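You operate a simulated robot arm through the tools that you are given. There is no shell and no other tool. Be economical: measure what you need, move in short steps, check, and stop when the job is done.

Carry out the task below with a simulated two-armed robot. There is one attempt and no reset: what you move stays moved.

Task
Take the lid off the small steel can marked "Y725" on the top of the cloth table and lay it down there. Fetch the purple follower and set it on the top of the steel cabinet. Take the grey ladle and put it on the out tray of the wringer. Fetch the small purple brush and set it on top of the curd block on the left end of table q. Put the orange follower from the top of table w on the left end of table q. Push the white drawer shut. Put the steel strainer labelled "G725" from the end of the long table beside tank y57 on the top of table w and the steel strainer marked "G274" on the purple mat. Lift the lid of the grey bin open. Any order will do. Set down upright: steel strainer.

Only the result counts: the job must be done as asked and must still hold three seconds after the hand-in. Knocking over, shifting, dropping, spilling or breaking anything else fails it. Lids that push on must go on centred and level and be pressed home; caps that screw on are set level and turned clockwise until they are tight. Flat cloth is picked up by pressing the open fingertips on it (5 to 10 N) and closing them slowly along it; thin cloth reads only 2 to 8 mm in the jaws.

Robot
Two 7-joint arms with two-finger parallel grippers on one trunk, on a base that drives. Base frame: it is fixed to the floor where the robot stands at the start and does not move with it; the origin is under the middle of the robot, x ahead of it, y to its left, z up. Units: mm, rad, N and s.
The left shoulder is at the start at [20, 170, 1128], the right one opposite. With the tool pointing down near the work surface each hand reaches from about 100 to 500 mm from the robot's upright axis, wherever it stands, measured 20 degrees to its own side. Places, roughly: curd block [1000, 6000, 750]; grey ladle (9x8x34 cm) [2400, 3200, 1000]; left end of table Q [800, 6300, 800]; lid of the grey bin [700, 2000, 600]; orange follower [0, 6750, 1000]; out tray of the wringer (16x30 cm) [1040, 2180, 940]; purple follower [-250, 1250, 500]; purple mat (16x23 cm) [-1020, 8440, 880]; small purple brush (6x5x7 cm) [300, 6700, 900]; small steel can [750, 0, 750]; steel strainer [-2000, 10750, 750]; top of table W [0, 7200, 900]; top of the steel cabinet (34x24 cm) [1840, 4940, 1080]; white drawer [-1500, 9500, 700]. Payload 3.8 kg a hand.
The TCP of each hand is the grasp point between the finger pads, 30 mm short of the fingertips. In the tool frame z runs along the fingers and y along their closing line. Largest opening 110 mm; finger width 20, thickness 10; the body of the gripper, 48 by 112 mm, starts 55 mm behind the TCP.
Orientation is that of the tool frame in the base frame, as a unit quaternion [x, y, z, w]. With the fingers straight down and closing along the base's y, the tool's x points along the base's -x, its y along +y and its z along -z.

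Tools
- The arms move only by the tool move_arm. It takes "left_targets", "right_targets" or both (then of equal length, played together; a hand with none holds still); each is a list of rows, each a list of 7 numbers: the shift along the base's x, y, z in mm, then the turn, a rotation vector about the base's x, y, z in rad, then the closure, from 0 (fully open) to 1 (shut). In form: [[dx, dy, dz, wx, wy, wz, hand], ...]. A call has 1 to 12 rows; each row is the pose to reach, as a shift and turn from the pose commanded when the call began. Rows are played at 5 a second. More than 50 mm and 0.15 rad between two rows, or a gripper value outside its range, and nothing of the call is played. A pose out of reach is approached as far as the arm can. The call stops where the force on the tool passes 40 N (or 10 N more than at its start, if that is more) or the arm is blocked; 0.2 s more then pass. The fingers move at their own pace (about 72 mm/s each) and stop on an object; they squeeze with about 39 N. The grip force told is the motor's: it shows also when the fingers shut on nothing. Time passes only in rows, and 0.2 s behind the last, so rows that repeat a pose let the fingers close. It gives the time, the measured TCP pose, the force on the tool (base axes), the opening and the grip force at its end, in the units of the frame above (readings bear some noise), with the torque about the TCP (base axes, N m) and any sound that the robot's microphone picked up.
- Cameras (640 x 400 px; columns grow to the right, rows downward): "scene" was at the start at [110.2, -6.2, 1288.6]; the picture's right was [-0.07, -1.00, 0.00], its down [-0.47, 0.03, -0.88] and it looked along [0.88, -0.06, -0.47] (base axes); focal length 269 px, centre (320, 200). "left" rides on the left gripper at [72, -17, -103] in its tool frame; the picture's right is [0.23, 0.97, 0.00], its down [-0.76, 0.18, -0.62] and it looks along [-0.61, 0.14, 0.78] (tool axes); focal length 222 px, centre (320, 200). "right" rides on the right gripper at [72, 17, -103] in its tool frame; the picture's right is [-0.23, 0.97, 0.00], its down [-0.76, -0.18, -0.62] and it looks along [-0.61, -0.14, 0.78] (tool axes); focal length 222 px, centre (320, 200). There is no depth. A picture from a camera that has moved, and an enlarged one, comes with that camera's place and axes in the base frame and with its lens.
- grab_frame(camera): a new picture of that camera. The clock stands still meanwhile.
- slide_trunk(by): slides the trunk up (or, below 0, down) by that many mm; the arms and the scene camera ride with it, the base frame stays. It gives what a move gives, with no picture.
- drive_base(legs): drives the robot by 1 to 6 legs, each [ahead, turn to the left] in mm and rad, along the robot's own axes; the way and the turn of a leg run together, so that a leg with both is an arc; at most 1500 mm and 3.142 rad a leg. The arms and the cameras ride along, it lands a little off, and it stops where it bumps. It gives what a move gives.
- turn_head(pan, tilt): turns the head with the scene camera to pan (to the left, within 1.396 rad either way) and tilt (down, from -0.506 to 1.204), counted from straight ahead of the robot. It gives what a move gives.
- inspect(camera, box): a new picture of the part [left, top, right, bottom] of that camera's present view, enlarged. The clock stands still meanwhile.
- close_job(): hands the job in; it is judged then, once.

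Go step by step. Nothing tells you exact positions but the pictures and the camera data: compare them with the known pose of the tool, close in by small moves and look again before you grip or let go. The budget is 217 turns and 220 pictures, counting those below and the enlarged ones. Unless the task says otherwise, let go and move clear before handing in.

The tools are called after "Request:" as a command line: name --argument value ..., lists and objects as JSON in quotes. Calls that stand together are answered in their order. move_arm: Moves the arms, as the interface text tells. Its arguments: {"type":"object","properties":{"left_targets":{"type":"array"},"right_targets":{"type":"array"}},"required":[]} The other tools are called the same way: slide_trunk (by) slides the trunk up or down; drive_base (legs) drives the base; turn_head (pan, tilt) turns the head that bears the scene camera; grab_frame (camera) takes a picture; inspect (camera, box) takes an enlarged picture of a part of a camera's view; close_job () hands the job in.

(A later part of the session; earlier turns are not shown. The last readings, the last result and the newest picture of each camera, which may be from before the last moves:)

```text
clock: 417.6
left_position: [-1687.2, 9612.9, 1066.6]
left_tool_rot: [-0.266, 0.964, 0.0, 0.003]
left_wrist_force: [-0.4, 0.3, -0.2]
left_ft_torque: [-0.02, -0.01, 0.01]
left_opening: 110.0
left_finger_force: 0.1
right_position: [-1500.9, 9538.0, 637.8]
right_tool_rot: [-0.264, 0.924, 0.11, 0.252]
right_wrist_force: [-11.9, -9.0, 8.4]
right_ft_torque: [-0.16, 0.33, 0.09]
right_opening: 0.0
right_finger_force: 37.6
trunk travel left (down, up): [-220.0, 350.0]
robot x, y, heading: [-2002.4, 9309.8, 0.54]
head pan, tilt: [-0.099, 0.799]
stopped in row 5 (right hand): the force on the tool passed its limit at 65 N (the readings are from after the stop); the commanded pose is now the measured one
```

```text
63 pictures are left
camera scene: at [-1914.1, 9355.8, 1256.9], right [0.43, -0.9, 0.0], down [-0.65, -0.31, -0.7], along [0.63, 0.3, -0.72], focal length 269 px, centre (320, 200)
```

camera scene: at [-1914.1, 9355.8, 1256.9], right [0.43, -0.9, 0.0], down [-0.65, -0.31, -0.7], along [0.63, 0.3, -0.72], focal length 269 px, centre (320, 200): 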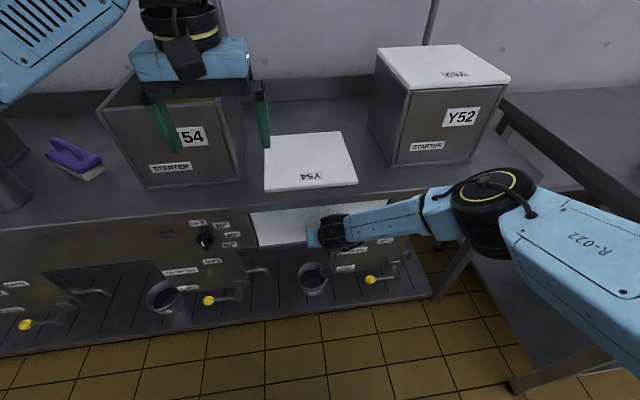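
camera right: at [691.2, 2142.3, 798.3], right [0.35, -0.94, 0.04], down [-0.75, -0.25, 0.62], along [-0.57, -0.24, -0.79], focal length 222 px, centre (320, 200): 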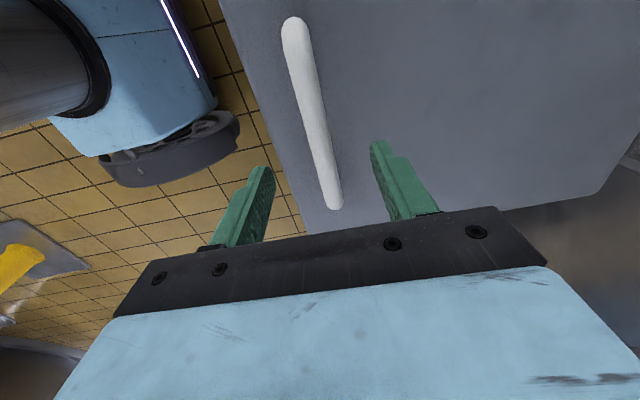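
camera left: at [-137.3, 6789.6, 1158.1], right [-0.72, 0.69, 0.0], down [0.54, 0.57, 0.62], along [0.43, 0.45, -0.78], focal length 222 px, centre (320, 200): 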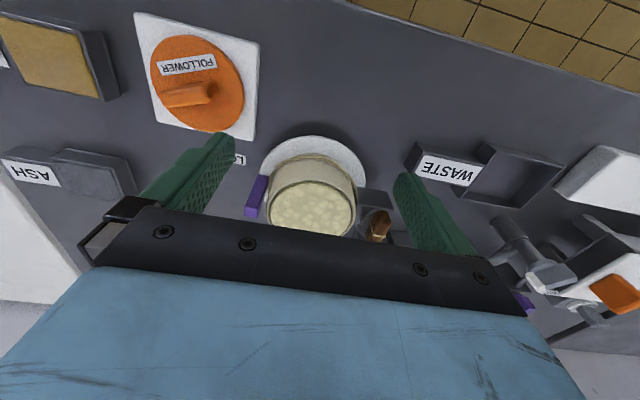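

The drawer looks flush and hit its stop. Retract the hand, straighten it and raise.

Request:
move_arm --right_targets '[[-26, -16, 0, 0, 0, 0, 1], [-52, -32, 0, 0, 0, 0, 1], [-78, -48, 0, 0, 0, 0, 1], [-104, -64, 0, 0, 0, 0, 1], [-130, -80, 5, 0, 0, 0, 1], [-150, -92, 20, -0.075, 0.124, 0, 1], [-165, -100, 50, -0.15, 0.248, 0, 0.5], [-175, -106, 90, -0.225, 0.372, 0, 0], [-180, -110, 130, -0.3, 0.496, 0, 0], [-180, -115, 175, -0.3, 0.496, 0, 0], [-180, -120, 220, -0.3, 0.496, 0, 0], [-180, -125, 265, -0.3, 0.496, 0, 0]]'

Request:
inspect --camera "scene" --box '[180, 120, 460, 310]'

```text
clock: 420.2
left_position: [-1686.5, 9614.9, 1067.1]
left_tool_rot: [-0.266, 0.964, -0.001, 0.003]
left_wrist_force: [-0.7, 0.2, -0.2]
left_ft_torque: [-0.03, -0.03, 0.01]
left_opening: 109.9
left_finger_force: 0.0
right_position: [-1678.6, 9411.8, 901.5]
right_tool_rot: [-0.265, 0.964, 0.032, -0.022]
right_wrist_force: [0.3, 0.0, 0.2]
right_ft_torque: [0.01, 0.02, 0.0]
right_opening: 110.2
right_finger_force: 0.1
trunk travel left (down, up): [-220.0, 350.0]
robot x, y, heading: [-2002.3, 9312.2, 0.545]
head pan, tilt: [-0.099, 0.799]
```

```text
2.11 times, centred on (320, 215) of scene
camera zoom: at [-1913.5, 9356.3, 1256.8], right [0.43, -0.9, 0.0], down [-0.65, -0.31, -0.7], along [0.63, 0.3, -0.72], focal length 566 px, centre (320, 168)
```

zoom: 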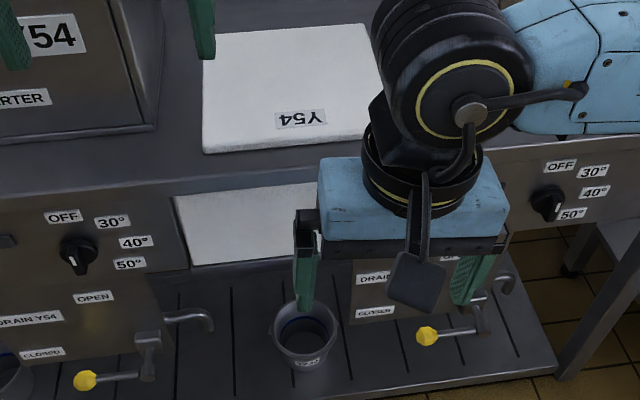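

The drawer is flush. Next the strainer at the counter's end, about [-2064, 10385, 900]. Drive there.

Request:
drive_base --legs '[[-150, 0], [0, 1.44], [835, 0], [0, -1.4], [110, 0]]'

Request:
turn_head --pan 0.2 --tilt 0.6

Request:
grab_frame --camera "scene"

Request:
grab_frame --camera "left"

```text
clock: 433.4
left_position: [-2055.5, 10367.2, 1067.4]
left_tool_rot: [-0.271, 0.963, -0.001, 0.002]
left_wrist_force: [1.0, 0.2, 0.9]
left_ft_torque: [0.0, 0.02, 0.01]
left_opening: 109.9
left_finger_force: 0.2
right_position: [-2046.4, 10165.7, 900.5]
right_tool_rot: [-0.268, 0.963, 0.033, -0.022]
right_wrist_force: [1.3, -0.1, -0.5]
right_ft_torque: [-0.04, 0.0, 0.01]
right_opening: 109.9
right_finger_force: 0.1
trunk travel left (down, up): [-220.0, 350.0]
robot x, y, heading: [-2366.3, 10059.8, 0.55]
head pan, tilt: [-0.099, 0.799]
```

```text
clock: 434.2
left_position: [-2055.8, 10367.3, 1067.7]
left_tool_rot: [-0.271, 0.962, 0.0, 0.003]
left_wrist_force: [0.3, 0.2, 0.2]
left_ft_torque: [-0.03, -0.02, 0.03]
left_opening: 110.0
left_finger_force: 0.0
right_position: [-2046.7, 10164.1, 901.7]
right_tool_rot: [-0.269, 0.962, 0.033, -0.022]
right_wrist_force: [-1.2, -0.5, -0.6]
right_ft_torque: [-0.01, -0.01, -0.01]
right_opening: 110.1
right_finger_force: 0.1
trunk travel left (down, up): [-220.0, 350.0]
robot x, y, heading: [-2368.0, 10064.3, 0.554]
head pan, tilt: [0.201, 0.6]
```

```text
61 pictures are left
camera scene: at [-2288.4, 10132.3, 1273.6], right [0.68, -0.73, 0.0], down [-0.41, -0.39, -0.82], along [0.6, 0.56, -0.57], focal length 269 px, centre (320, 200)
```

scene: 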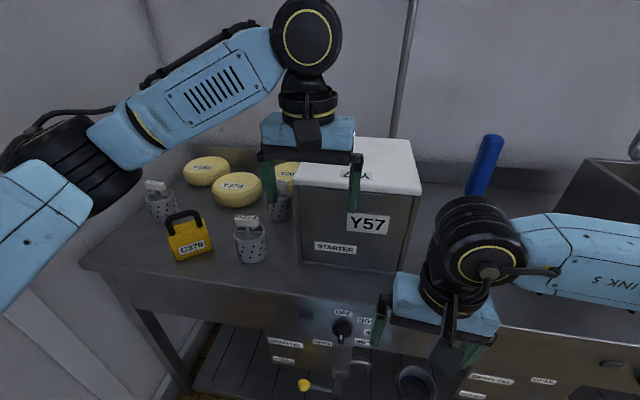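

```text
60 pictures are left
camera left: at [-2108.7, 10315.4, 1170.0], right [-0.7, 0.71, 0.0], down [0.55, 0.55, 0.63], along [0.45, 0.44, -0.78], focal length 222 px, centre (320, 200)
```

left: 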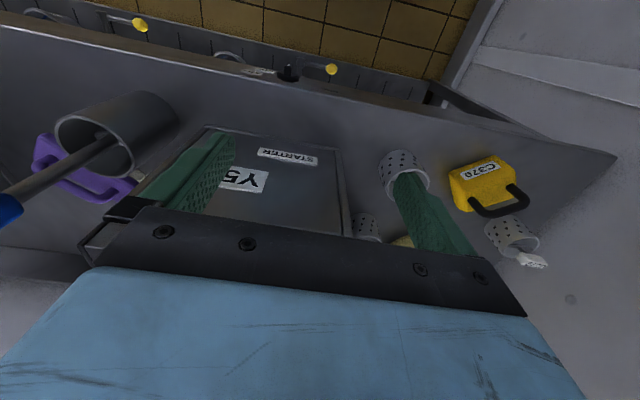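

Three perforated strainers with tags are here. Zoom to read the labels.

Request:
inspect --camera "scene" --box '[130, 150, 310, 280]'

```text
3.08 times, centred on (220, 215) of scene
camera zoom: at [-2288.4, 10132.3, 1273.6], right [0.68, -0.73, 0.0], down [-0.41, -0.39, -0.82], along [0.6, 0.56, -0.57], focal length 826 px, centre (628, 154)
```

zoom: 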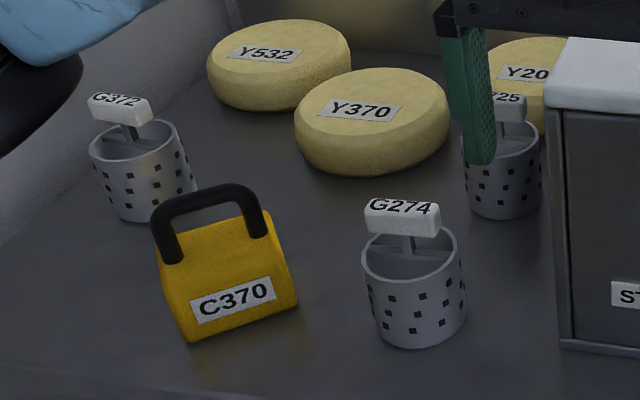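

G274 is the front one (≈[-2061, 10565], knob ≈900); G725 is behind it by the tank. Take G274 first: move the left hand over it.

Request:
move_arm --left_targets '[[-1, 40, 0, 0, 0, 0, 0], [-2, 80, 0, 0, 0, 0, 0], [-3, 120, 0, 0, 0, 0, 0], [-4, 160, 0, 0, 0, 0, 0], [-5, 196, -20, 0, 0, 0, 0]]'

Request:
grab_frame --camera "left"

```text
clock: 435.4
left_position: [-2062.8, 10562.8, 1048.9]
left_tool_rot: [-0.271, 0.962, -0.001, 0.003]
left_wrist_force: [-0.9, -0.5, -0.2]
left_ft_torque: [-0.03, -0.01, -0.04]
left_opening: 110.0
left_finger_force: 0.0
right_position: [-2047.5, 10164.6, 900.9]
right_tool_rot: [-0.268, 0.963, 0.033, -0.023]
right_wrist_force: [0.3, 0.4, 0.2]
right_ft_torque: [-0.05, 0.01, 0.0]
right_opening: 109.8
right_finger_force: 0.2
trunk travel left (down, up): [-220.0, 350.0]
robot x, y, heading: [-2368.6, 10061.4, 0.555]
head pan, tilt: [0.201, 0.6]
```

```text
58 pictures are left
camera left: at [-2115.8, 10511.1, 1150.8], right [-0.7, 0.71, 0.0], down [0.55, 0.55, 0.63], along [0.45, 0.44, -0.78], focal length 222 px, centre (320, 200)
```

left: 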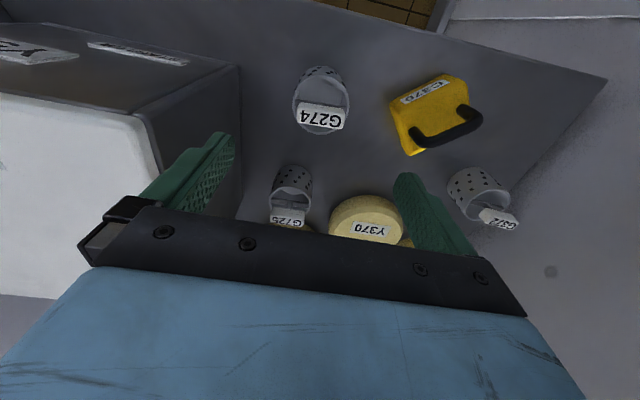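

Tag bar is already in line with the fingers' closing line (end grip ≈52 mm). Centre and descend.

Request:
move_arm --left_targets '[[6, 5, -30, 0, 0, 0, 0.2], [6, 5, -70, 0, 0, 0, 0.3], [6, 5, -105, 0, 0, 0, 0.3], [6, 5, -122, 0, 0, 0, 0.3]]'

Request:
inspect --camera "scene" --box '[180, 150, 320, 280]'

Request:
inspect --camera "left" --box '[180, 20, 460, 240]'

```text
clock: 436.4
left_position: [-2056.2, 10568.8, 925.6]
left_tool_rot: [-0.272, 0.962, -0.001, 0.002]
left_wrist_force: [0.3, -0.4, -1.2]
left_ft_torque: [-0.03, -0.01, -0.02]
left_opening: 76.9
left_finger_force: 0.1
right_position: [-2047.0, 10165.0, 900.6]
right_tool_rot: [-0.269, 0.962, 0.032, -0.023]
right_wrist_force: [-0.1, 0.6, 0.2]
right_ft_torque: [-0.01, -0.03, 0.0]
right_opening: 110.1
right_finger_force: 0.1
trunk travel left (down, up): [-220.0, 350.0]
robot x, y, heading: [-2367.7, 10060.1, 0.555]
head pan, tilt: [0.201, 0.6]
```

```text
3.08 times, centred on (250, 215) of scene
camera zoom: at [-2288.5, 10132.3, 1273.6], right [0.68, -0.73, 0.0], down [-0.41, -0.39, -0.83], along [0.6, 0.56, -0.56], focal length 826 px, centre (535, 154)
```

zoom: 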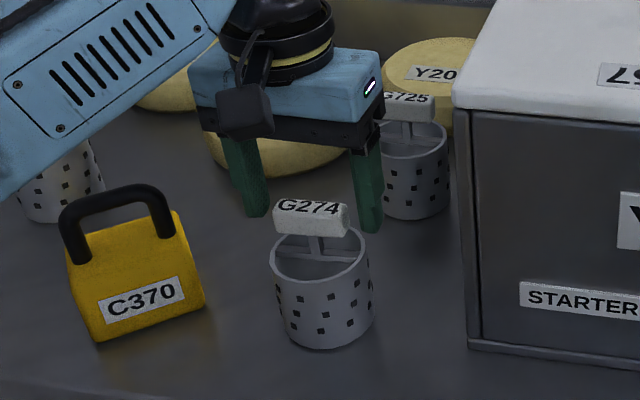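

```text
1.82 times, centred on (320, 130) of left
camera zoom: at [-2107.8, 10517.2, 1028.0], right [-0.7, 0.71, 0.0], down [0.55, 0.55, 0.63], along [0.45, 0.44, -0.78], focal length 404 px, centre (320, 327)
```

zoom: 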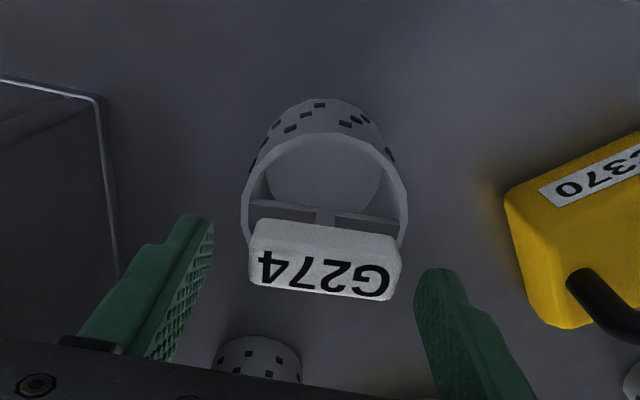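

Aligned within 3 mm. Lower 8 mm more, close and lift.

Request:
move_arm --left_targets '[[2, 3, -8, 0, 0, 0, 0.35], [2, 3, -9, 0, 0, 0, 0.6], [2, 3, -9, 0, 0, 0, 0.9], [2, 3, -9, 0, 0, 0, 1], [2, 3, -9, 0, 0, 0, 1], [2, 3, 5, 0, 0, 0, 1], [2, 3, 40, 0, 0, 0, 1], [2, 3, 85, 0, 0, 0, 1]]'

Request:
inspect --camera "scene" --box '[180, 110, 320, 280]'

```text
clock: 438.2
left_position: [-2053.0, 10569.1, 1012.2]
left_tool_rot: [-0.27, 0.963, 0.0, 0.004]
left_wrist_force: [0.8, 0.5, -1.2]
left_ft_torque: [0.01, -0.04, -0.01]
left_opening: 52.0
left_finger_force: 39.3
right_position: [-2047.2, 10164.2, 901.0]
right_tool_rot: [-0.268, 0.962, 0.034, -0.022]
right_wrist_force: [0.1, 0.2, -0.6]
right_ft_torque: [-0.01, -0.02, -0.01]
right_opening: 110.2
right_finger_force: 0.1
trunk travel left (down, up): [-220.0, 350.0]
robot x, y, heading: [-2368.8, 10060.0, 0.552]
head pan, tilt: [0.201, 0.6]
```

```text
2.35 times, centred on (250, 195) of scene
camera zoom: at [-2288.7, 10131.9, 1273.7], right [0.68, -0.73, 0.0], down [-0.41, -0.39, -0.83], along [0.6, 0.56, -0.56], focal length 632 px, centre (485, 212)
```

zoom: 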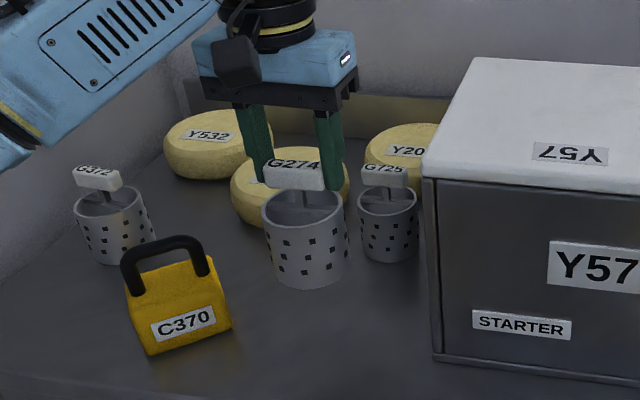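

G274 is held upright. Draw in, and drive to the front of the table with the purple mat.

Request:
move_arm --left_targets '[[0, -20, 40, 0, 0, 0, 1], [0, -60, 70, 0, 0, 0, 1], [-5, -105, 75, 0, 0, 0, 1], [-10, -150, 75, 0, 0, 0, 1], [-15, -195, 75, 0, 0, 0, 1]]' --right_targets '[[0, 0, 30, 0, 0, 0, 0], [0, 0, 60, 0, 0, 0, 0], [0, 0, 90, 0, 0, 0, 0], [0, 0, 120, 0, 0, 0, 0], [0, 0, 150, 0, 0, 0, 0]]'

Request:
drive_base --legs '[[-140, 0], [0, -1.678], [1500, 0], [720, 0], [0, 1.696], [100, 0]]'

Request:
turn_head --pan 0.15 --tilt 0.6

Request:
grab_frame --camera "scene"

```text
clock: 439.4
left_position: [-2068.9, 10372.3, 1084.9]
left_tool_rot: [-0.271, 0.963, 0.0, 0.003]
left_wrist_force: [-0.2, 0.3, -1.0]
left_ft_torque: [0.05, -0.03, 0.01]
left_opening: 52.0
left_finger_force: 39.0
right_position: [-2047.6, 10163.9, 1052.6]
right_tool_rot: [-0.268, 0.963, 0.032, -0.022]
right_wrist_force: [0.8, -0.5, 1.1]
right_ft_torque: [0.01, -0.01, 0.02]
right_opening: 109.8
right_finger_force: 0.0
trunk travel left (down, up): [-220.0, 350.0]
robot x, y, heading: [-2370.3, 10061.3, 0.551]
head pan, tilt: [0.201, 0.6]
```

```text
clock: 460.1
left_position: [-1160.4, 8385.5, 1084.3]
left_tool_rot: [-0.286, 0.958, -0.001, 0.002]
left_wrist_force: [0.6, 0.0, -1.1]
left_ft_torque: [0.0, 0.0, 0.03]
left_opening: 51.7
left_finger_force: 38.9
right_position: [-1131.6, 8176.8, 1051.6]
right_tool_rot: [-0.284, 0.958, 0.032, -0.023]
right_wrist_force: [0.6, 0.4, 0.2]
right_ft_torque: [0.05, 0.02, 0.03]
right_opening: 110.1
right_finger_force: 0.0
trunk travel left (down, up): [-220.0, 350.0]
robot x, y, heading: [-1450.2, 8060.7, 0.58]
head pan, tilt: [0.201, 0.6]
```

```text
clock: 460.8
left_position: [-1161.5, 8384.8, 1084.2]
left_tool_rot: [-0.286, 0.958, 0.0, 0.003]
left_wrist_force: [-0.7, 0.0, -0.9]
left_ft_torque: [0.02, 0.02, -0.02]
left_opening: 51.2
left_finger_force: 38.9
right_position: [-1132.6, 8175.7, 1051.5]
right_tool_rot: [-0.284, 0.958, 0.032, -0.022]
right_wrist_force: [-0.6, -0.3, 0.3]
right_ft_torque: [0.01, 0.0, -0.01]
right_opening: 110.0
right_finger_force: 0.2
trunk travel left (down, up): [-220.0, 350.0]
robot x, y, heading: [-1451.2, 8061.8, 0.582]
head pan, tilt: [0.15, 0.6]
```

```text
54 pictures are left
camera scene: at [-1369.8, 8132.5, 1273.6], right [0.67, -0.74, 0.0], down [-0.42, -0.38, -0.83], along [0.61, 0.55, -0.56], focal length 269 px, centre (320, 200)
```

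scene: 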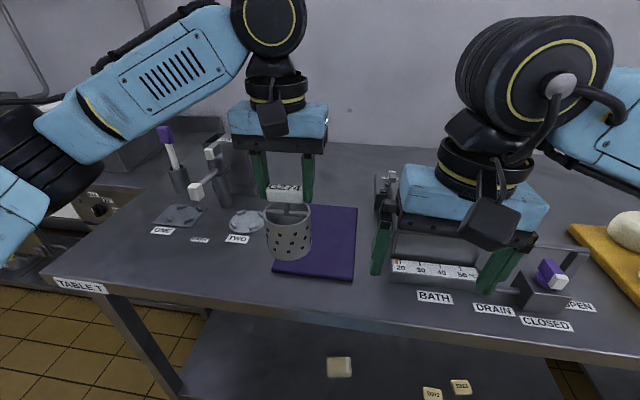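

The purple mat is right ahead, centre ≈[-1040, 8430]. Move the strainer over it and lower partway.

Request:
move_arm --left_targets '[[40, 15, 0, 0, 0, 0, 1], [80, 30, 0, 0, 0, 0, 1], [121, 45, 0, 0, 0, 0, 1], [121, 45, -40, 0, 0, 0, 1], [121, 45, -75, 0, 0, 0, 1]]'

Request:
inspect --camera "scene" --box '[220, 120, 420, 300]'

Request:
grab_frame --camera "left"

```text
clock: 462.0
left_position: [-1039.0, 8429.9, 1008.9]
left_tool_rot: [-0.286, 0.958, -0.001, 0.002]
left_wrist_force: [-0.5, -0.4, -1.6]
left_ft_torque: [0.0, 0.0, 0.02]
left_opening: 51.4
left_finger_force: 38.7
right_position: [-1133.2, 8176.5, 1052.0]
right_tool_rot: [-0.283, 0.958, 0.033, -0.022]
right_wrist_force: [0.7, 0.4, -0.4]
right_ft_torque: [0.0, 0.0, -0.02]
right_opening: 110.3
right_finger_force: 0.0
trunk travel left (down, up): [-220.0, 350.0]
robot x, y, heading: [-1450.8, 8063.0, 0.58]
head pan, tilt: [0.15, 0.6]
```

```text
2.22 times, centred on (320, 210) of scene
camera zoom: at [-1369.3, 8132.6, 1273.6], right [0.67, -0.74, 0.0], down [-0.42, -0.38, -0.82], along [0.61, 0.55, -0.57], focal length 597 px, centre (320, 178)
```

zoom: 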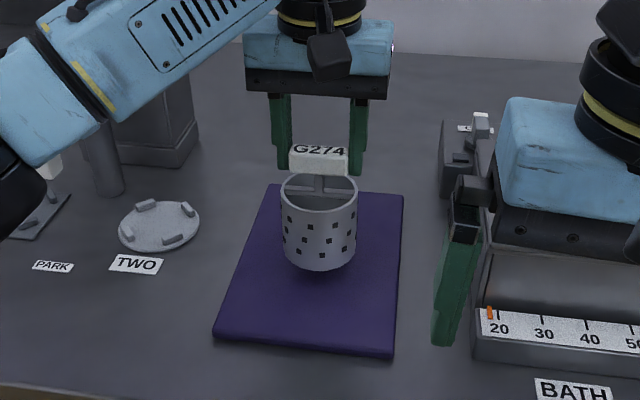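

```text
52 pictures are left
camera left: at [-1090.4, 8376.1, 1112.2], right [-0.72, 0.69, 0.0], down [0.54, 0.57, 0.63], along [0.43, 0.45, -0.78], focal length 222 px, centre (320, 200)
```

left: 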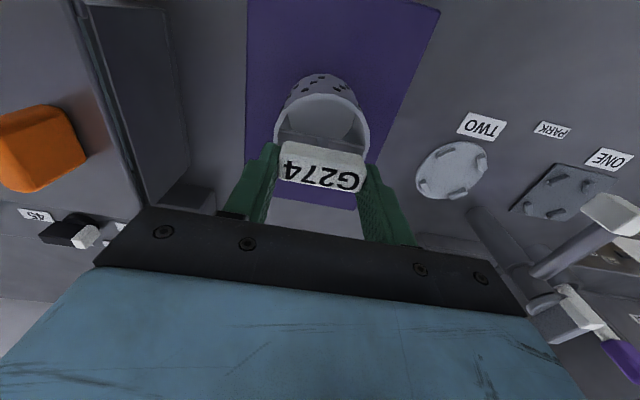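

Over the mat. Nudge 22 mm inward and lower slowly to contact.

Request:
move_arm --left_targets '[[18, 12, -5, 0, 0, 0, 1], [18, 12, -12, 0, 0, 0, 1], [18, 12, -18, 0, 0, 0, 1], [18, 12, -22, 0, 0, 0, 1], [18, 12, -26, 0, 0, 0, 1], [18, 12, -30, 0, 0, 0, 1], [18, 12, -33, 0, 0, 0, 1], [18, 12, -36, 0, 0, 0, 1], [18, 12, -39, 0, 0, 0, 1], [18, 12, -42, 0, 0, 0, 1]]'

Request:
inspect --camera "scene" --box '[220, 120, 420, 300]'

```text
clock: 463.4
left_position: [-1020.7, 8441.5, 989.7]
left_tool_rot: [-0.287, 0.958, 0.0, 0.009]
left_wrist_force: [-4.6, -0.8, 12.1]
left_ft_torque: [-0.25, 0.97, 0.02]
left_opening: 51.2
left_finger_force: 38.6
right_position: [-1133.1, 8176.6, 1052.2]
right_tool_rot: [-0.283, 0.958, 0.032, -0.022]
right_wrist_force: [-0.1, 0.7, -0.5]
right_ft_torque: [-0.05, 0.02, -0.03]
right_opening: 110.2
right_finger_force: 0.1
trunk travel left (down, up): [-220.0, 350.0]
robot x, y, heading: [-1451.5, 8060.8, 0.585]
head pan, tilt: [0.15, 0.6]
stopped in row 6 (left hand): the force on the tool passed its limit at 45 N (the readings are from after the stop); the commanded pose is now the measured one
```

```text
2.22 times, centred on (320, 210) of scene
camera zoom: at [-1370.0, 8132.2, 1273.6], right [0.67, -0.74, 0.0], down [-0.42, -0.38, -0.83], along [0.61, 0.55, -0.56], focal length 597 px, centre (320, 178)
```

zoom: 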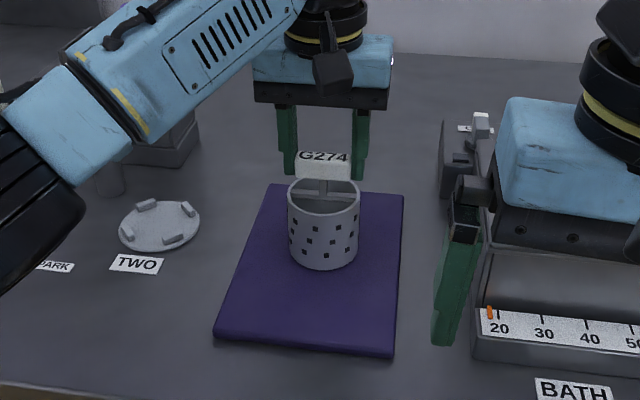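

Touching the mat. Release, rise and check.

Request:
move_arm --left_targets '[[0, 0, -1, 0, 0, 0, 0.7], [0, 0, -1, 0, 0, 0, 0.4], [0, 0, -1, 0, 0, 0, 0.3], [0, 0, 20, 0, 0, 0, 0.3], [0, 0, 60, 0, 0, 0, 0.2], [0, 0, 105, 0, 0, 0, 0], [-40, -10, 110, 0, 0, 0, 0], [-80, -25, 110, 0, 0, 0, 0], [-120, -40, 110, 0, 0, 0, 0]]'

Request:
inspect --camera "scene" --box '[220, 120, 420, 300]'

```text
clock: 465.4
left_position: [-1141.5, 8403.0, 1092.8]
left_tool_rot: [-0.286, 0.958, -0.002, 0.008]
left_wrist_force: [0.2, -0.3, 0.0]
left_ft_torque: [0.01, -0.01, -0.02]
left_opening: 110.0
left_finger_force: 0.1
right_position: [-1132.3, 8176.2, 1051.6]
right_tool_rot: [-0.283, 0.958, 0.032, -0.022]
right_wrist_force: [0.6, 1.0, 0.3]
right_ft_torque: [0.01, 0.02, 0.01]
right_opening: 110.1
right_finger_force: 0.0
trunk travel left (down, up): [-220.0, 350.0]
robot x, y, heading: [-1451.2, 8058.8, 0.593]
head pan, tilt: [0.15, 0.6]
```

```text
2.22 times, centred on (320, 210) of scene
camera zoom: at [-1370.4, 8132.8, 1273.7], right [0.67, -0.74, 0.0], down [-0.42, -0.38, -0.83], along [0.61, 0.55, -0.56], focal length 597 px, centre (320, 178)
```

zoom: 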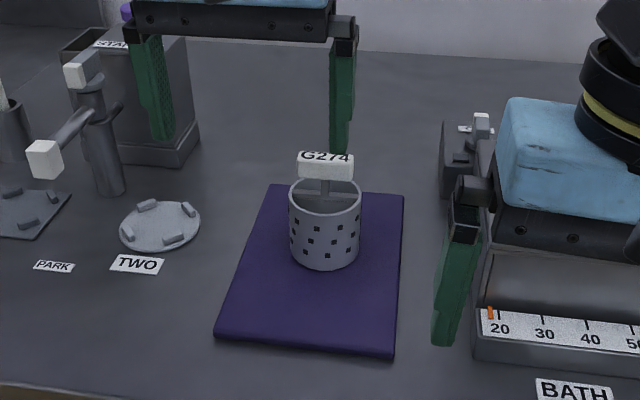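

G274 stands upright on the mat. Drive back for G725, standing a bit closer to the counter.

Request:
drive_base --legs '[[-140, 0], [0, 1.392], [1500, 0], [782, 0], [0, -1.415], [140, 0]]'

Request:
turn_head --pan 0.15 --tilt 0.6

Request:
grab_frame --camera "scene"

```text
clock: 485.2
left_position: [-2003.7, 10458.6, 1093.0]
left_tool_rot: [-0.269, 0.963, -0.001, 0.009]
left_wrist_force: [-0.6, -0.9, 0.5]
left_ft_torque: [-0.04, 0.02, 0.02]
left_opening: 110.0
left_finger_force: 0.1
right_position: [-2004.0, 10231.8, 1051.6]
right_tool_rot: [-0.267, 0.963, 0.032, -0.022]
right_wrist_force: [0.0, -0.4, 1.0]
right_ft_torque: [-0.02, 0.01, -0.02]
right_opening: 110.3
right_finger_force: 0.0
trunk travel left (down, up): [-220.0, 350.0]
robot x, y, heading: [-2328.4, 10132.6, 0.549]
head pan, tilt: [0.15, 0.6]
```

```text
clock: 485.8
left_position: [-2006.1, 10457.7, 1092.7]
left_tool_rot: [-0.269, 0.963, -0.001, 0.008]
left_wrist_force: [0.3, 0.3, -0.3]
left_ft_torque: [-0.03, -0.02, -0.02]
left_opening: 109.6
left_finger_force: 0.0
right_position: [-2004.7, 10231.9, 1051.5]
right_tool_rot: [-0.267, 0.963, 0.033, -0.021]
right_wrist_force: [-0.8, 0.3, 0.2]
right_ft_torque: [0.04, 0.02, -0.01]
right_opening: 110.1
right_finger_force: 0.0
trunk travel left (down, up): [-220.0, 350.0]
robot x, y, heading: [-2328.3, 10128.1, 0.55]
head pan, tilt: [0.15, 0.6]
```

```text
49 pictures are left
camera scene: at [-2243.3, 10196.0, 1273.6], right [0.64, -0.76, 0.0], down [-0.43, -0.36, -0.83], along [0.63, 0.53, -0.56], focal length 269 px, centre (320, 200)
```

scene: 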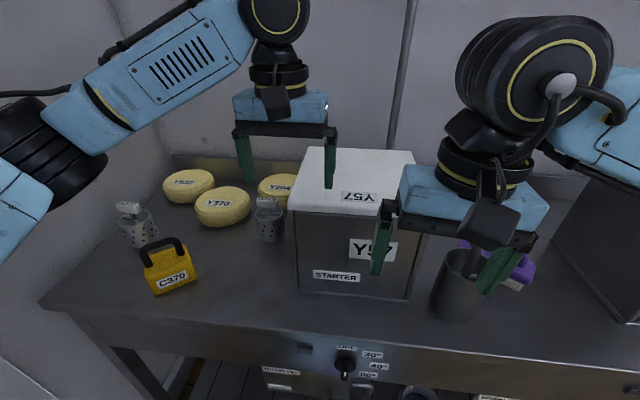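

G725's knob ≈[-1915, 10636, 905]. Move the left hand over it (above tank height) and look.

Request:
drive_base --legs '[[15, 0]]'

Request:
move_arm --left_targets '[[5, 40, 10, 0, 0, 0, 0], [20, 78, 10, 0, 0, 0, 0], [40, 114, 10, 0, 0, 0, 0], [60, 148, 10, 0, 0, 0, 0], [78, 170, 10, 0, 0, 0, 0]]'

Request:
grab_frame --camera "left"

```text
clock: 486.6
left_position: [-1991.3, 10467.1, 1092.6]
left_tool_rot: [-0.27, 0.963, -0.001, 0.008]
left_wrist_force: [0.7, 0.3, -0.6]
left_ft_torque: [-0.03, -0.01, -0.01]
left_opening: 110.2
left_finger_force: 0.0
right_position: [-1991.0, 10239.2, 1051.1]
right_tool_rot: [-0.268, 0.963, 0.032, -0.023]
right_wrist_force: [-0.1, -0.5, -0.8]
right_ft_torque: [0.0, 0.03, -0.03]
right_opening: 110.3
right_finger_force: 0.1
trunk travel left (down, up): [-220.0, 350.0]
robot x, y, heading: [-2313.7, 10135.6, 0.552]
head pan, tilt: [0.15, 0.6]
```

```text
clock: 487.8
left_position: [-1912.0, 10633.5, 1102.4]
left_tool_rot: [-0.27, 0.963, -0.001, 0.008]
left_wrist_force: [-0.6, -0.7, -0.1]
left_ft_torque: [0.01, 0.0, 0.01]
left_opening: 109.9
left_finger_force: 0.1
right_position: [-1991.1, 10238.7, 1051.6]
right_tool_rot: [-0.267, 0.963, 0.033, -0.022]
right_wrist_force: [-0.1, -0.2, 0.4]
right_ft_torque: [0.0, 0.01, -0.01]
right_opening: 110.0
right_finger_force: 0.1
trunk travel left (down, up): [-220.0, 350.0]
robot x, y, heading: [-2319.1, 10137.5, 0.55]
head pan, tilt: [0.15, 0.6]
```

```text
48 pictures are left
camera left: at [-1966.8, 10581.9, 1204.1], right [-0.7, 0.72, -0.01], down [0.55, 0.54, 0.63], along [0.46, 0.44, -0.77], focal length 222 px, centre (320, 200)
```

left: 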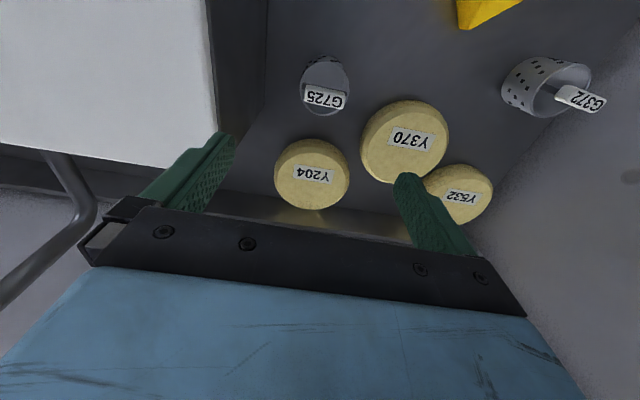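

It is G725. Align (+0.07 rad, small shift) and descend with fingers part-open, then check.

Request:
move_arm --left_targets '[[-2, 5, -45, 0, 0, 0.07, 0.3], [-2, 5, -90, 0, 0, 0.07, 0.3], [-2, 5, -135, 0, 0, 0.07, 0.3], [-2, 5, -165, 0, 0, 0.07, 0.3], [-2, 5, -180, 0, 0, 0.07, 0.32]]'

Request:
inspect --camera "left" --box '[180, 20, 460, 240]'

Request:
inspect --camera "scene" --box '[190, 120, 330, 260]'

```text
clock: 489.0
left_position: [-1916.8, 10639.8, 922.4]
left_tool_rot: [-0.301, 0.953, -0.001, 0.008]
left_wrist_force: [0.0, 0.1, 0.7]
left_ft_torque: [0.01, -0.01, -0.03]
left_opening: 74.7
left_finger_force: 0.1
right_position: [-1992.3, 10239.2, 1051.0]
right_tool_rot: [-0.267, 0.963, 0.032, -0.022]
right_wrist_force: [0.5, -0.3, 0.0]
right_ft_torque: [-0.04, 0.0, 0.01]
right_opening: 110.0
right_finger_force: 0.1
trunk travel left (down, up): [-220.0, 350.0]
robot x, y, heading: [-2313.6, 10134.1, 0.555]
head pan, tilt: [0.15, 0.6]
```

```text
1.82 times, centred on (320, 130) of left
camera zoom: at [-1967.2, 10584.6, 1024.2], right [-0.75, 0.66, -0.01], down [0.51, 0.58, 0.63], along [0.43, 0.47, -0.77], focal length 404 px, centre (320, 327)
```

zoom: 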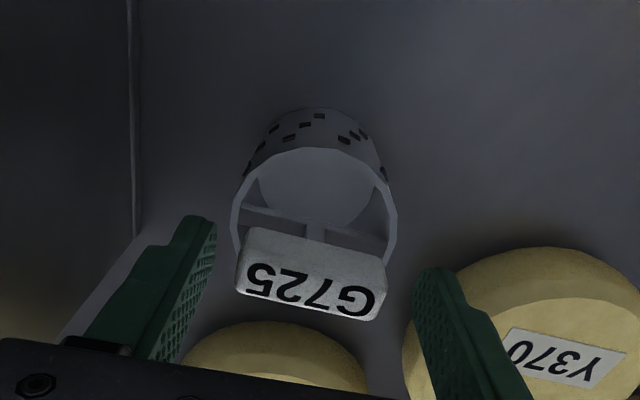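

```text
2.86 times, centred on (260, 190) of scene
camera zoom: at [-2230.6, 10203.9, 1273.6], right [0.65, -0.76, 0.0], down [-0.43, -0.36, -0.82], along [0.63, 0.53, -0.57], focal length 768 px, centre (491, 229)
```

zoom: 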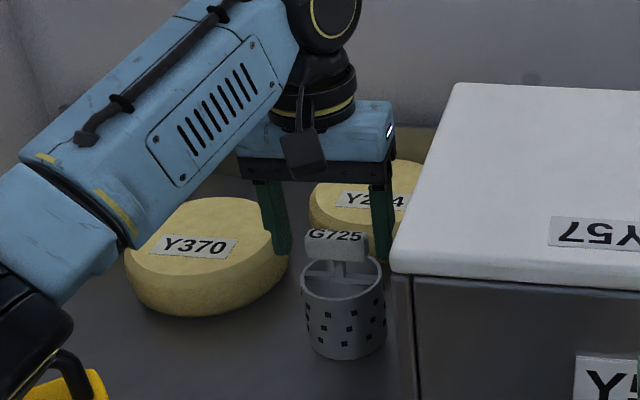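

Small correction, then lower 7 mm, grip and lift straight up.

Request:
move_arm --left_targets '[[5, 0, -3, 0, 0, -0.05, 0.35], [5, 0, -7, 0, 0, -0.05, 0.5], [5, 0, -7, 0, 0, -0.05, 0.8], [5, 0, -7, 0, 0, -0.05, 1], [5, 0, -7, 0, 0, -0.05, 1], [5, 0, 5, 0, 0, -0.05, 1], [5, 0, 45, 0, 0, -0.05, 1], [5, 0, 90, 0, 0, -0.05, 1], [5, 0, 135, 0, 0, -0.05, 1], [5, 0, 180, 0, 0, -0.05, 1], [5, 0, 225, 0, 0, -0.05, 1]]'

Request:
grab_frame --camera "scene"

```text
clock: 491.4
left_position: [-1910.8, 10638.5, 1149.1]
left_tool_rot: [-0.278, 0.96, 0.002, 0.01]
left_wrist_force: [-0.3, -0.8, -1.8]
left_ft_torque: [0.05, 0.01, 0.01]
left_opening: 51.6
left_finger_force: 38.6
right_position: [-1992.3, 10236.7, 1052.1]
right_tool_rot: [-0.267, 0.963, 0.033, -0.021]
right_wrist_force: [0.6, -0.2, -0.2]
right_ft_torque: [0.06, 0.01, -0.01]
right_opening: 109.6
right_finger_force: 0.0
trunk travel left (down, up): [-220.0, 350.0]
robot x, y, heading: [-2318.7, 10135.0, 0.551]
head pan, tilt: [0.15, 0.6]
```

```text
45 pictures are left
camera scene: at [-2230.6, 10200.8, 1273.8], right [0.64, -0.76, 0.0], down [-0.43, -0.36, -0.83], along [0.63, 0.53, -0.56], focal length 269 px, centre (320, 200)
```

scene: 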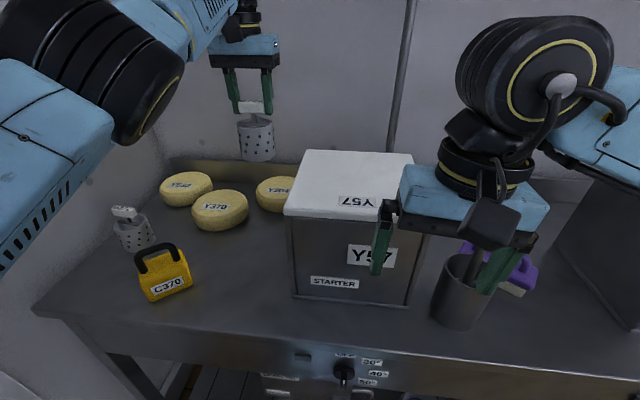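

G725 is held. Draw it in, and drive (swinging wide) to the front of table W.

Request:
move_arm --left_targets '[[-30, -30, 5, 0, 0, 0, 1], [-60, -60, 5, 0, 0, 0, 1], [-92, -92, 5, 0, 0, 0, 1], [-124, -123, 5, 0, 0, 0, 1]]'

Request:
drive_base --legs '[[-150, 0], [0, -1.856], [1219, 0], [0, 0.323], [1500, 0], [1357, 0]]'

Request:
drive_base --legs '[[0, 1.552], [80, 0]]'

Request:
turn_head --pan 0.1 --tilt 0.7

Request:
grab_frame --camera "scene"

```text
clock: 492.4
left_position: [-1909.4, 10585.0, 1201.3]
left_tool_rot: [-0.279, 0.96, -0.001, 0.009]
left_wrist_force: [0.2, -0.3, -2.2]
left_ft_torque: [0.02, -0.02, -0.02]
left_opening: 51.6
left_finger_force: 38.9
left hand out of reach, approached as far as the arm can: row 1, 2, 3, 4
right_position: [-1991.3, 10238.3, 1052.4]
right_tool_rot: [-0.267, 0.963, 0.033, -0.022]
right_wrist_force: [-0.1, 0.2, -0.8]
right_ft_torque: [0.02, 0.02, 0.01]
right_opening: 110.0
right_finger_force: 0.1
trunk travel left (down, up): [-220.0, 350.0]
robot x, y, heading: [-2315.1, 10135.5, 0.552]
head pan, tilt: [0.15, 0.6]
```

```text
clock: 505.3
left_position: [-1630.4, 8499.5, 1199.0]
left_tool_rot: [0.462, 0.887, -0.004, 0.007]
left_wrist_force: [0.7, -0.3, -1.1]
left_ft_torque: [0.05, 0.0, -0.01]
left_opening: 51.5
left_finger_force: 39.0
right_position: [-1980.6, 8564.7, 1051.5]
right_tool_rot: [0.47, 0.882, 0.039, 0.007]
right_wrist_force: [-0.2, 0.8, -0.3]
right_ft_torque: [0.0, -0.01, 0.03]
right_opening: 110.1
right_finger_force: 0.0
trunk travel left (down, up): [-220.0, 350.0]
robot x, y, heading: [-2099.1, 8881.2, -0.971]
head pan, tilt: [0.15, 0.6]
stopped in leg 5: the robot was blocked; the commanded pose is now the measured one
```

```text
clock: 510.1
left_position: [-1642.1, 9385.7, 1199.2]
left_tool_rot: [-0.292, 0.956, 0.0, 0.009]
left_wrist_force: [-0.1, 1.4, -2.2]
left_ft_torque: [-0.04, 0.03, -0.01]
left_opening: 51.5
left_finger_force: 38.9
right_position: [-1715.9, 9037.0, 1051.7]
right_tool_rot: [-0.281, 0.959, 0.033, -0.023]
right_wrist_force: [0.5, 0.0, -0.4]
right_ft_torque: [0.01, 0.03, -0.02]
right_opening: 110.1
right_finger_force: 0.0
trunk travel left (down, up): [-220.0, 350.0]
robot x, y, heading: [-2033.7, 8923.5, 0.584]
head pan, tilt: [0.15, 0.6]
```

```text
clock: 510.8
left_position: [-1643.1, 9385.7, 1198.8]
left_tool_rot: [-0.291, 0.957, 0.0, 0.01]
left_wrist_force: [-0.3, -0.3, -1.7]
left_ft_torque: [0.04, -0.02, -0.01]
left_opening: 52.0
left_finger_force: 39.1
right_position: [-1714.8, 9037.6, 1049.9]
right_tool_rot: [-0.283, 0.958, 0.032, -0.022]
right_wrist_force: [-0.5, -0.1, 0.3]
right_ft_torque: [-0.02, 0.02, 0.0]
right_opening: 110.0
right_finger_force: 0.0
trunk travel left (down, up): [-220.0, 350.0]
robot x, y, heading: [-2034.9, 8927.7, 0.587]
head pan, tilt: [0.099, 0.7]
```

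```text
44 pictures are left
camera scene: at [-1952.8, 8989.6, 1265.0], right [0.63, -0.78, 0.0], down [-0.5, -0.41, -0.77], along [0.59, 0.48, -0.64], focal length 269 px, centre (320, 200)
```

scene: 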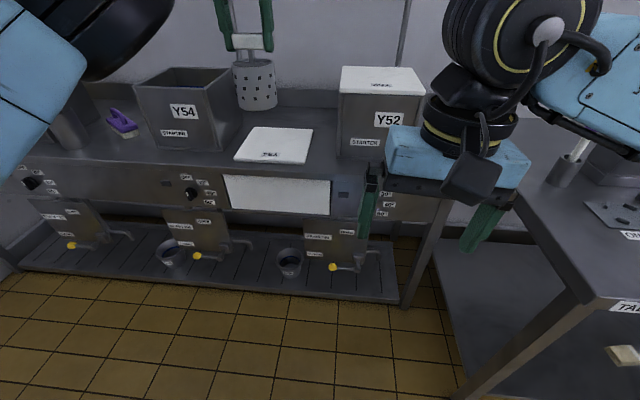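

The drive was blocked and the left arm is stretched out awkwardly. Back away from the counter first, then bring the left hand lower and closer.

Request:
drive_base --legs '[[-300, 0]]'

Request:
move_arm --left_targets '[[0, 0, -40, 0, 0, 0, 1], [0, 0, -80, 0, 0, 0, 1], [-20, -13, -100, 0, 0, 0, 1], [-50, -33, -110, 0, 0, 0, 1], [-85, -56, -115, 0, 0, 0, 1], [-120, -80, -115, 0, 0, 0, 1]]'

Request:
turn_head --pan 0 --tilt 0.5

Request:
grab_frame --camera "scene"

```text
clock: 512.8
left_position: [-1894.0, 9220.8, 1198.4]
left_tool_rot: [-0.292, 0.956, 0.0, 0.01]
left_wrist_force: [-0.4, -1.0, -1.9]
left_ft_torque: [-0.03, -0.01, -0.02]
left_opening: 51.7
left_finger_force: 39.1
right_position: [-1966.1, 8871.4, 1052.8]
right_tool_rot: [-0.283, 0.958, 0.033, -0.023]
right_wrist_force: [-0.5, -1.2, -0.2]
right_ft_torque: [-0.02, -0.01, -0.03]
right_opening: 109.9
right_finger_force: 0.0
trunk travel left (down, up): [-220.0, 350.0]
robot x, y, heading: [-2285.9, 8757.1, 0.586]
head pan, tilt: [0.099, 0.7]
```

```text
clock: 514.2
left_position: [-1860.9, 9220.2, 1123.4]
left_tool_rot: [-0.293, 0.956, 0.0, 0.008]
left_wrist_force: [-0.5, 0.0, -1.7]
left_ft_torque: [0.0, -0.01, -0.02]
left_opening: 51.7
left_finger_force: 39.3
left hand out of reach, approached as far as the arm can: row 1, 2, 3, 4, 5, 6
right_position: [-1966.4, 8872.9, 1051.4]
right_tool_rot: [-0.283, 0.958, 0.033, -0.022]
right_wrist_force: [0.0, -0.9, 0.2]
right_ft_torque: [0.05, 0.01, 0.01]
right_opening: 110.1
right_finger_force: 0.0
trunk travel left (down, up): [-220.0, 350.0]
robot x, y, heading: [-2287.6, 8757.1, 0.584]
head pan, tilt: [0.099, 0.7]
```

```text
clock: 515.0
left_position: [-1861.6, 9220.5, 1122.4]
left_tool_rot: [-0.293, 0.956, 0.0, 0.008]
left_wrist_force: [0.8, -0.1, -1.1]
left_ft_torque: [-0.03, -0.02, 0.02]
left_opening: 51.5
left_finger_force: 39.0
right_position: [-1966.3, 8872.4, 1051.4]
right_tool_rot: [-0.282, 0.959, 0.032, -0.022]
right_wrist_force: [0.0, -0.5, 0.2]
right_ft_torque: [0.04, 0.0, -0.01]
right_opening: 110.1
right_finger_force: 0.1
trunk travel left (down, up): [-220.0, 350.0]
robot x, y, heading: [-2285.0, 8761.3, 0.585]
head pan, tilt: [0.0, 0.499]
```

```text
43 pictures are left
camera scene: at [-2193.1, 8820.8, 1282.6], right [0.55, -0.83, 0.0], down [-0.4, -0.26, -0.88], along [0.73, 0.49, -0.48], focal length 269 px, centre (320, 200)
```

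scene: 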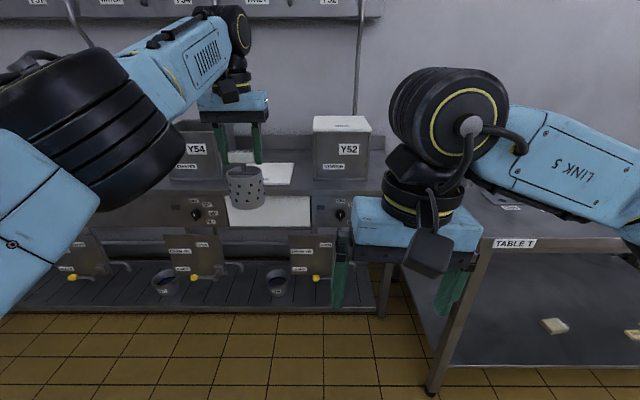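

The left elbow has flipped inward again, so the hand only works far out. Test whether it can be lowered there (needed for placing).

Request:
move_arm --left_targets '[[8, 5, -40, 0, 0, 0, 1], [16, 10, -80, 0, 0, 0, 1], [20, 13, -120, 0, 0, 0, 1], [20, 13, -160, 0, 0, 0, 1]]'

```text
clock: 516.0
left_position: [-1838.8, 9239.2, 966.9]
left_tool_rot: [-0.292, 0.956, 0.0, 0.008]
left_wrist_force: [-0.6, -0.7, -1.1]
left_ft_torque: [-0.02, -0.05, -0.01]
left_opening: 51.6
left_finger_force: 38.9
left hand out of reach, approached as far as the arm can: row 3, 4
right_position: [-1965.7, 8872.2, 1052.2]
right_tool_rot: [-0.282, 0.959, 0.032, -0.022]
right_wrist_force: [0.4, 0.0, -0.2]
right_ft_torque: [0.01, 0.02, 0.02]
right_opening: 109.6
right_finger_force: 0.1
trunk travel left (down, up): [-220.0, 350.0]
robot x, y, heading: [-2283.7, 8757.8, 0.587]
head pan, tilt: [0.0, 0.499]
```

Lowering works at ~640 mm out, and the trunk can do the final lowering. Raise the trunk for travel and take the route nearer the tables that worked before.

Request:
slide_trunk --by 160

Request:
drive_base --legs '[[0, -0.266], [310, 0], [0, -1.344], [1500, 0], [1500, 0]]'

```text
clock: 517.8
left_position: [-1837.9, 9238.7, 1125.8]
left_tool_rot: [-0.292, 0.956, 0.0, 0.007]
left_wrist_force: [-0.1, -0.7, -1.8]
left_ft_torque: [-0.03, 0.02, -0.04]
left_opening: 51.4
left_finger_force: 38.7
right_position: [-1965.5, 8873.0, 1211.0]
right_tool_rot: [-0.282, 0.959, 0.033, -0.022]
right_wrist_force: [0.0, 0.2, 0.1]
right_ft_torque: [0.0, -0.01, 0.02]
right_opening: 109.9
right_finger_force: 0.2
trunk travel left (down, up): [-380.0, 190.0]
robot x, y, heading: [-2285.9, 8757.0, 0.579]
head pan, tilt: [0.0, 0.499]
```

```text
clock: 538.3
left_position: [-23.9, 5755.0, 1126.6]
left_tool_rot: [0.493, 0.87, -0.005, 0.005]
left_wrist_force: [-0.1, -0.6, -1.5]
left_ft_torque: [0.03, -0.01, 0.02]
left_opening: 51.9
left_finger_force: 39.0
right_position: [-382.4, 5903.0, 1210.8]
right_tool_rot: [0.502, 0.864, 0.039, 0.008]
right_wrist_force: [0.0, 0.0, -0.3]
right_ft_torque: [-0.01, -0.02, -0.01]
right_opening: 110.0
right_finger_force: 0.1
trunk travel left (down, up): [-380.0, 190.0]
robot x, y, heading: [-478.3, 6230.8, -1.043]
head pan, tilt: [0.0, 0.499]
```

Request:
drive_base --legs '[[0, 1.623], [195, 0]]'

Request:
turn_head --pan 0.1 --tilt 0.6

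Request:
grab_frame --camera "scene"

Request:
grab_frame --camera "left"

```text
clock: 543.8
left_position: [131.4, 6814.0, 1126.8]
left_tool_rot: [-0.291, 0.957, 0.001, 0.007]
left_wrist_force: [-0.1, 0.1, -1.3]
left_ft_torque: [0.01, 0.0, -0.02]
left_opening: 51.8
left_finger_force: 39.4
right_position: [3.3, 6446.8, 1211.9]
right_tool_rot: [-0.282, 0.958, 0.033, -0.022]
right_wrist_force: [0.7, -0.2, -0.9]
right_ft_torque: [-0.01, -0.01, -0.04]
right_opening: 110.2
right_finger_force: 0.0
trunk travel left (down, up): [-380.0, 190.0]
robot x, y, heading: [-311.3, 6331.4, 0.582]
head pan, tilt: [0.0, 0.499]
```

```text
clock: 544.5
left_position: [130.8, 6813.5, 1126.7]
left_tool_rot: [-0.291, 0.957, 0.001, 0.006]
left_wrist_force: [-0.1, -0.4, -1.9]
left_ft_torque: [0.02, 0.04, -0.02]
left_opening: 51.4
left_finger_force: 39.0
right_position: [3.8, 6445.5, 1210.3]
right_tool_rot: [-0.281, 0.959, 0.032, -0.023]
right_wrist_force: [-0.1, 0.6, -1.0]
right_ft_torque: [0.03, -0.01, -0.02]
right_opening: 110.2
right_finger_force: 0.0
trunk travel left (down, up): [-380.0, 190.0]
robot x, y, heading: [-314.9, 6334.6, 0.58]
head pan, tilt: [0.099, 0.6]
```

```text
42 pictures are left
camera scene: at [-231.6, 6401.7, 1433.6], right [0.63, -0.78, 0.0], down [-0.44, -0.36, -0.83], along [0.64, 0.52, -0.56], focal length 269 px, centre (320, 200)
```

scene: 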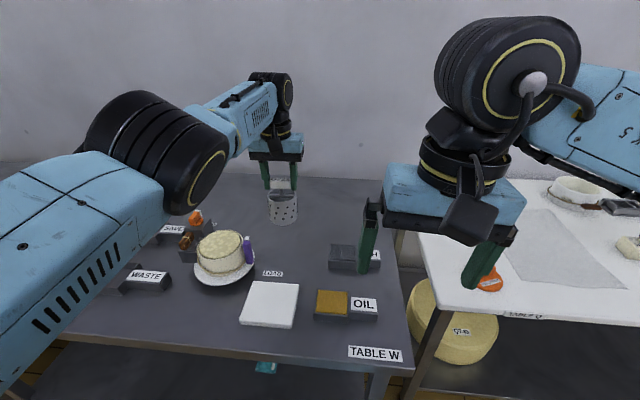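

```text
41 pictures are left
camera left: at [79.8, 6759.4, 1228.3], right [-0.73, 0.68, -0.01], down [0.52, 0.57, 0.63], along [0.44, 0.46, -0.77], focal length 222 px, centre (320, 200)
```

left: 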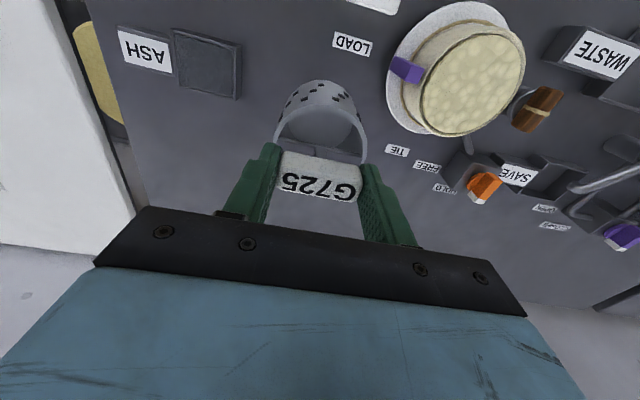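

The landing spot is clear near the LOAD mark; shift 25 mm to the right of it and lower with the trunk.

Request:
move_arm --left_targets '[[8, -10, 0, 0, 0, 0, 1], [17, -21, 0, 0, 0, 0, 1]]'

Request:
slide_trunk --by -105

Request:
inspect --camera "scene" --box '[200, 110, 400, 300]'

```text
clock: 545.1
left_position: [140.9, 6789.6, 1125.5]
left_tool_rot: [-0.292, 0.956, 0.0, 0.008]
left_wrist_force: [0.0, -0.7, -1.8]
left_ft_torque: [-0.01, 0.0, 0.01]
left_opening: 52.0
left_finger_force: 38.8
left hand out of reach, approached as far as the arm can: row 2
right_position: [2.8, 6446.8, 1212.6]
right_tool_rot: [-0.282, 0.959, 0.032, -0.023]
right_wrist_force: [-0.4, -0.5, -0.4]
right_ft_torque: [0.02, 0.01, -0.01]
right_opening: 109.7
right_finger_force: 0.1
trunk travel left (down, up): [-380.0, 190.0]
robot x, y, heading: [-317.0, 6334.6, 0.582]
head pan, tilt: [0.099, 0.6]
```

```text
clock: 546.5
left_position: [141.0, 6792.5, 1019.9]
left_tool_rot: [-0.291, 0.957, 0.0, 0.007]
left_wrist_force: [-0.1, -0.6, -1.7]
left_ft_torque: [-0.02, 0.0, 0.0]
left_opening: 51.5
left_finger_force: 38.7
right_position: [3.2, 6447.0, 1106.6]
right_tool_rot: [-0.281, 0.959, 0.033, -0.023]
right_wrist_force: [0.0, 0.8, 0.5]
right_ft_torque: [0.02, 0.0, -0.01]
right_opening: 110.0
right_finger_force: 0.1
trunk travel left (down, up): [-275.0, 295.0]
robot x, y, heading: [-314.6, 6335.3, 0.582]
head pan, tilt: [0.099, 0.6]
```

```text
2.11 times, centred on (300, 205) of scene
camera zoom: at [-231.7, 6401.7, 1328.7], right [0.63, -0.78, 0.0], down [-0.44, -0.36, -0.83], along [0.64, 0.52, -0.56], focal length 566 px, centre (362, 190)
```

zoom: 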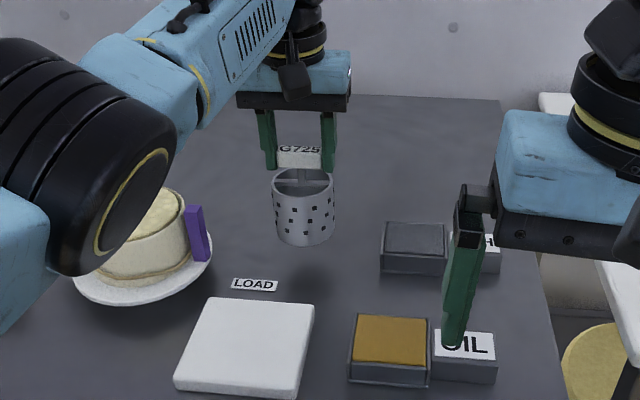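

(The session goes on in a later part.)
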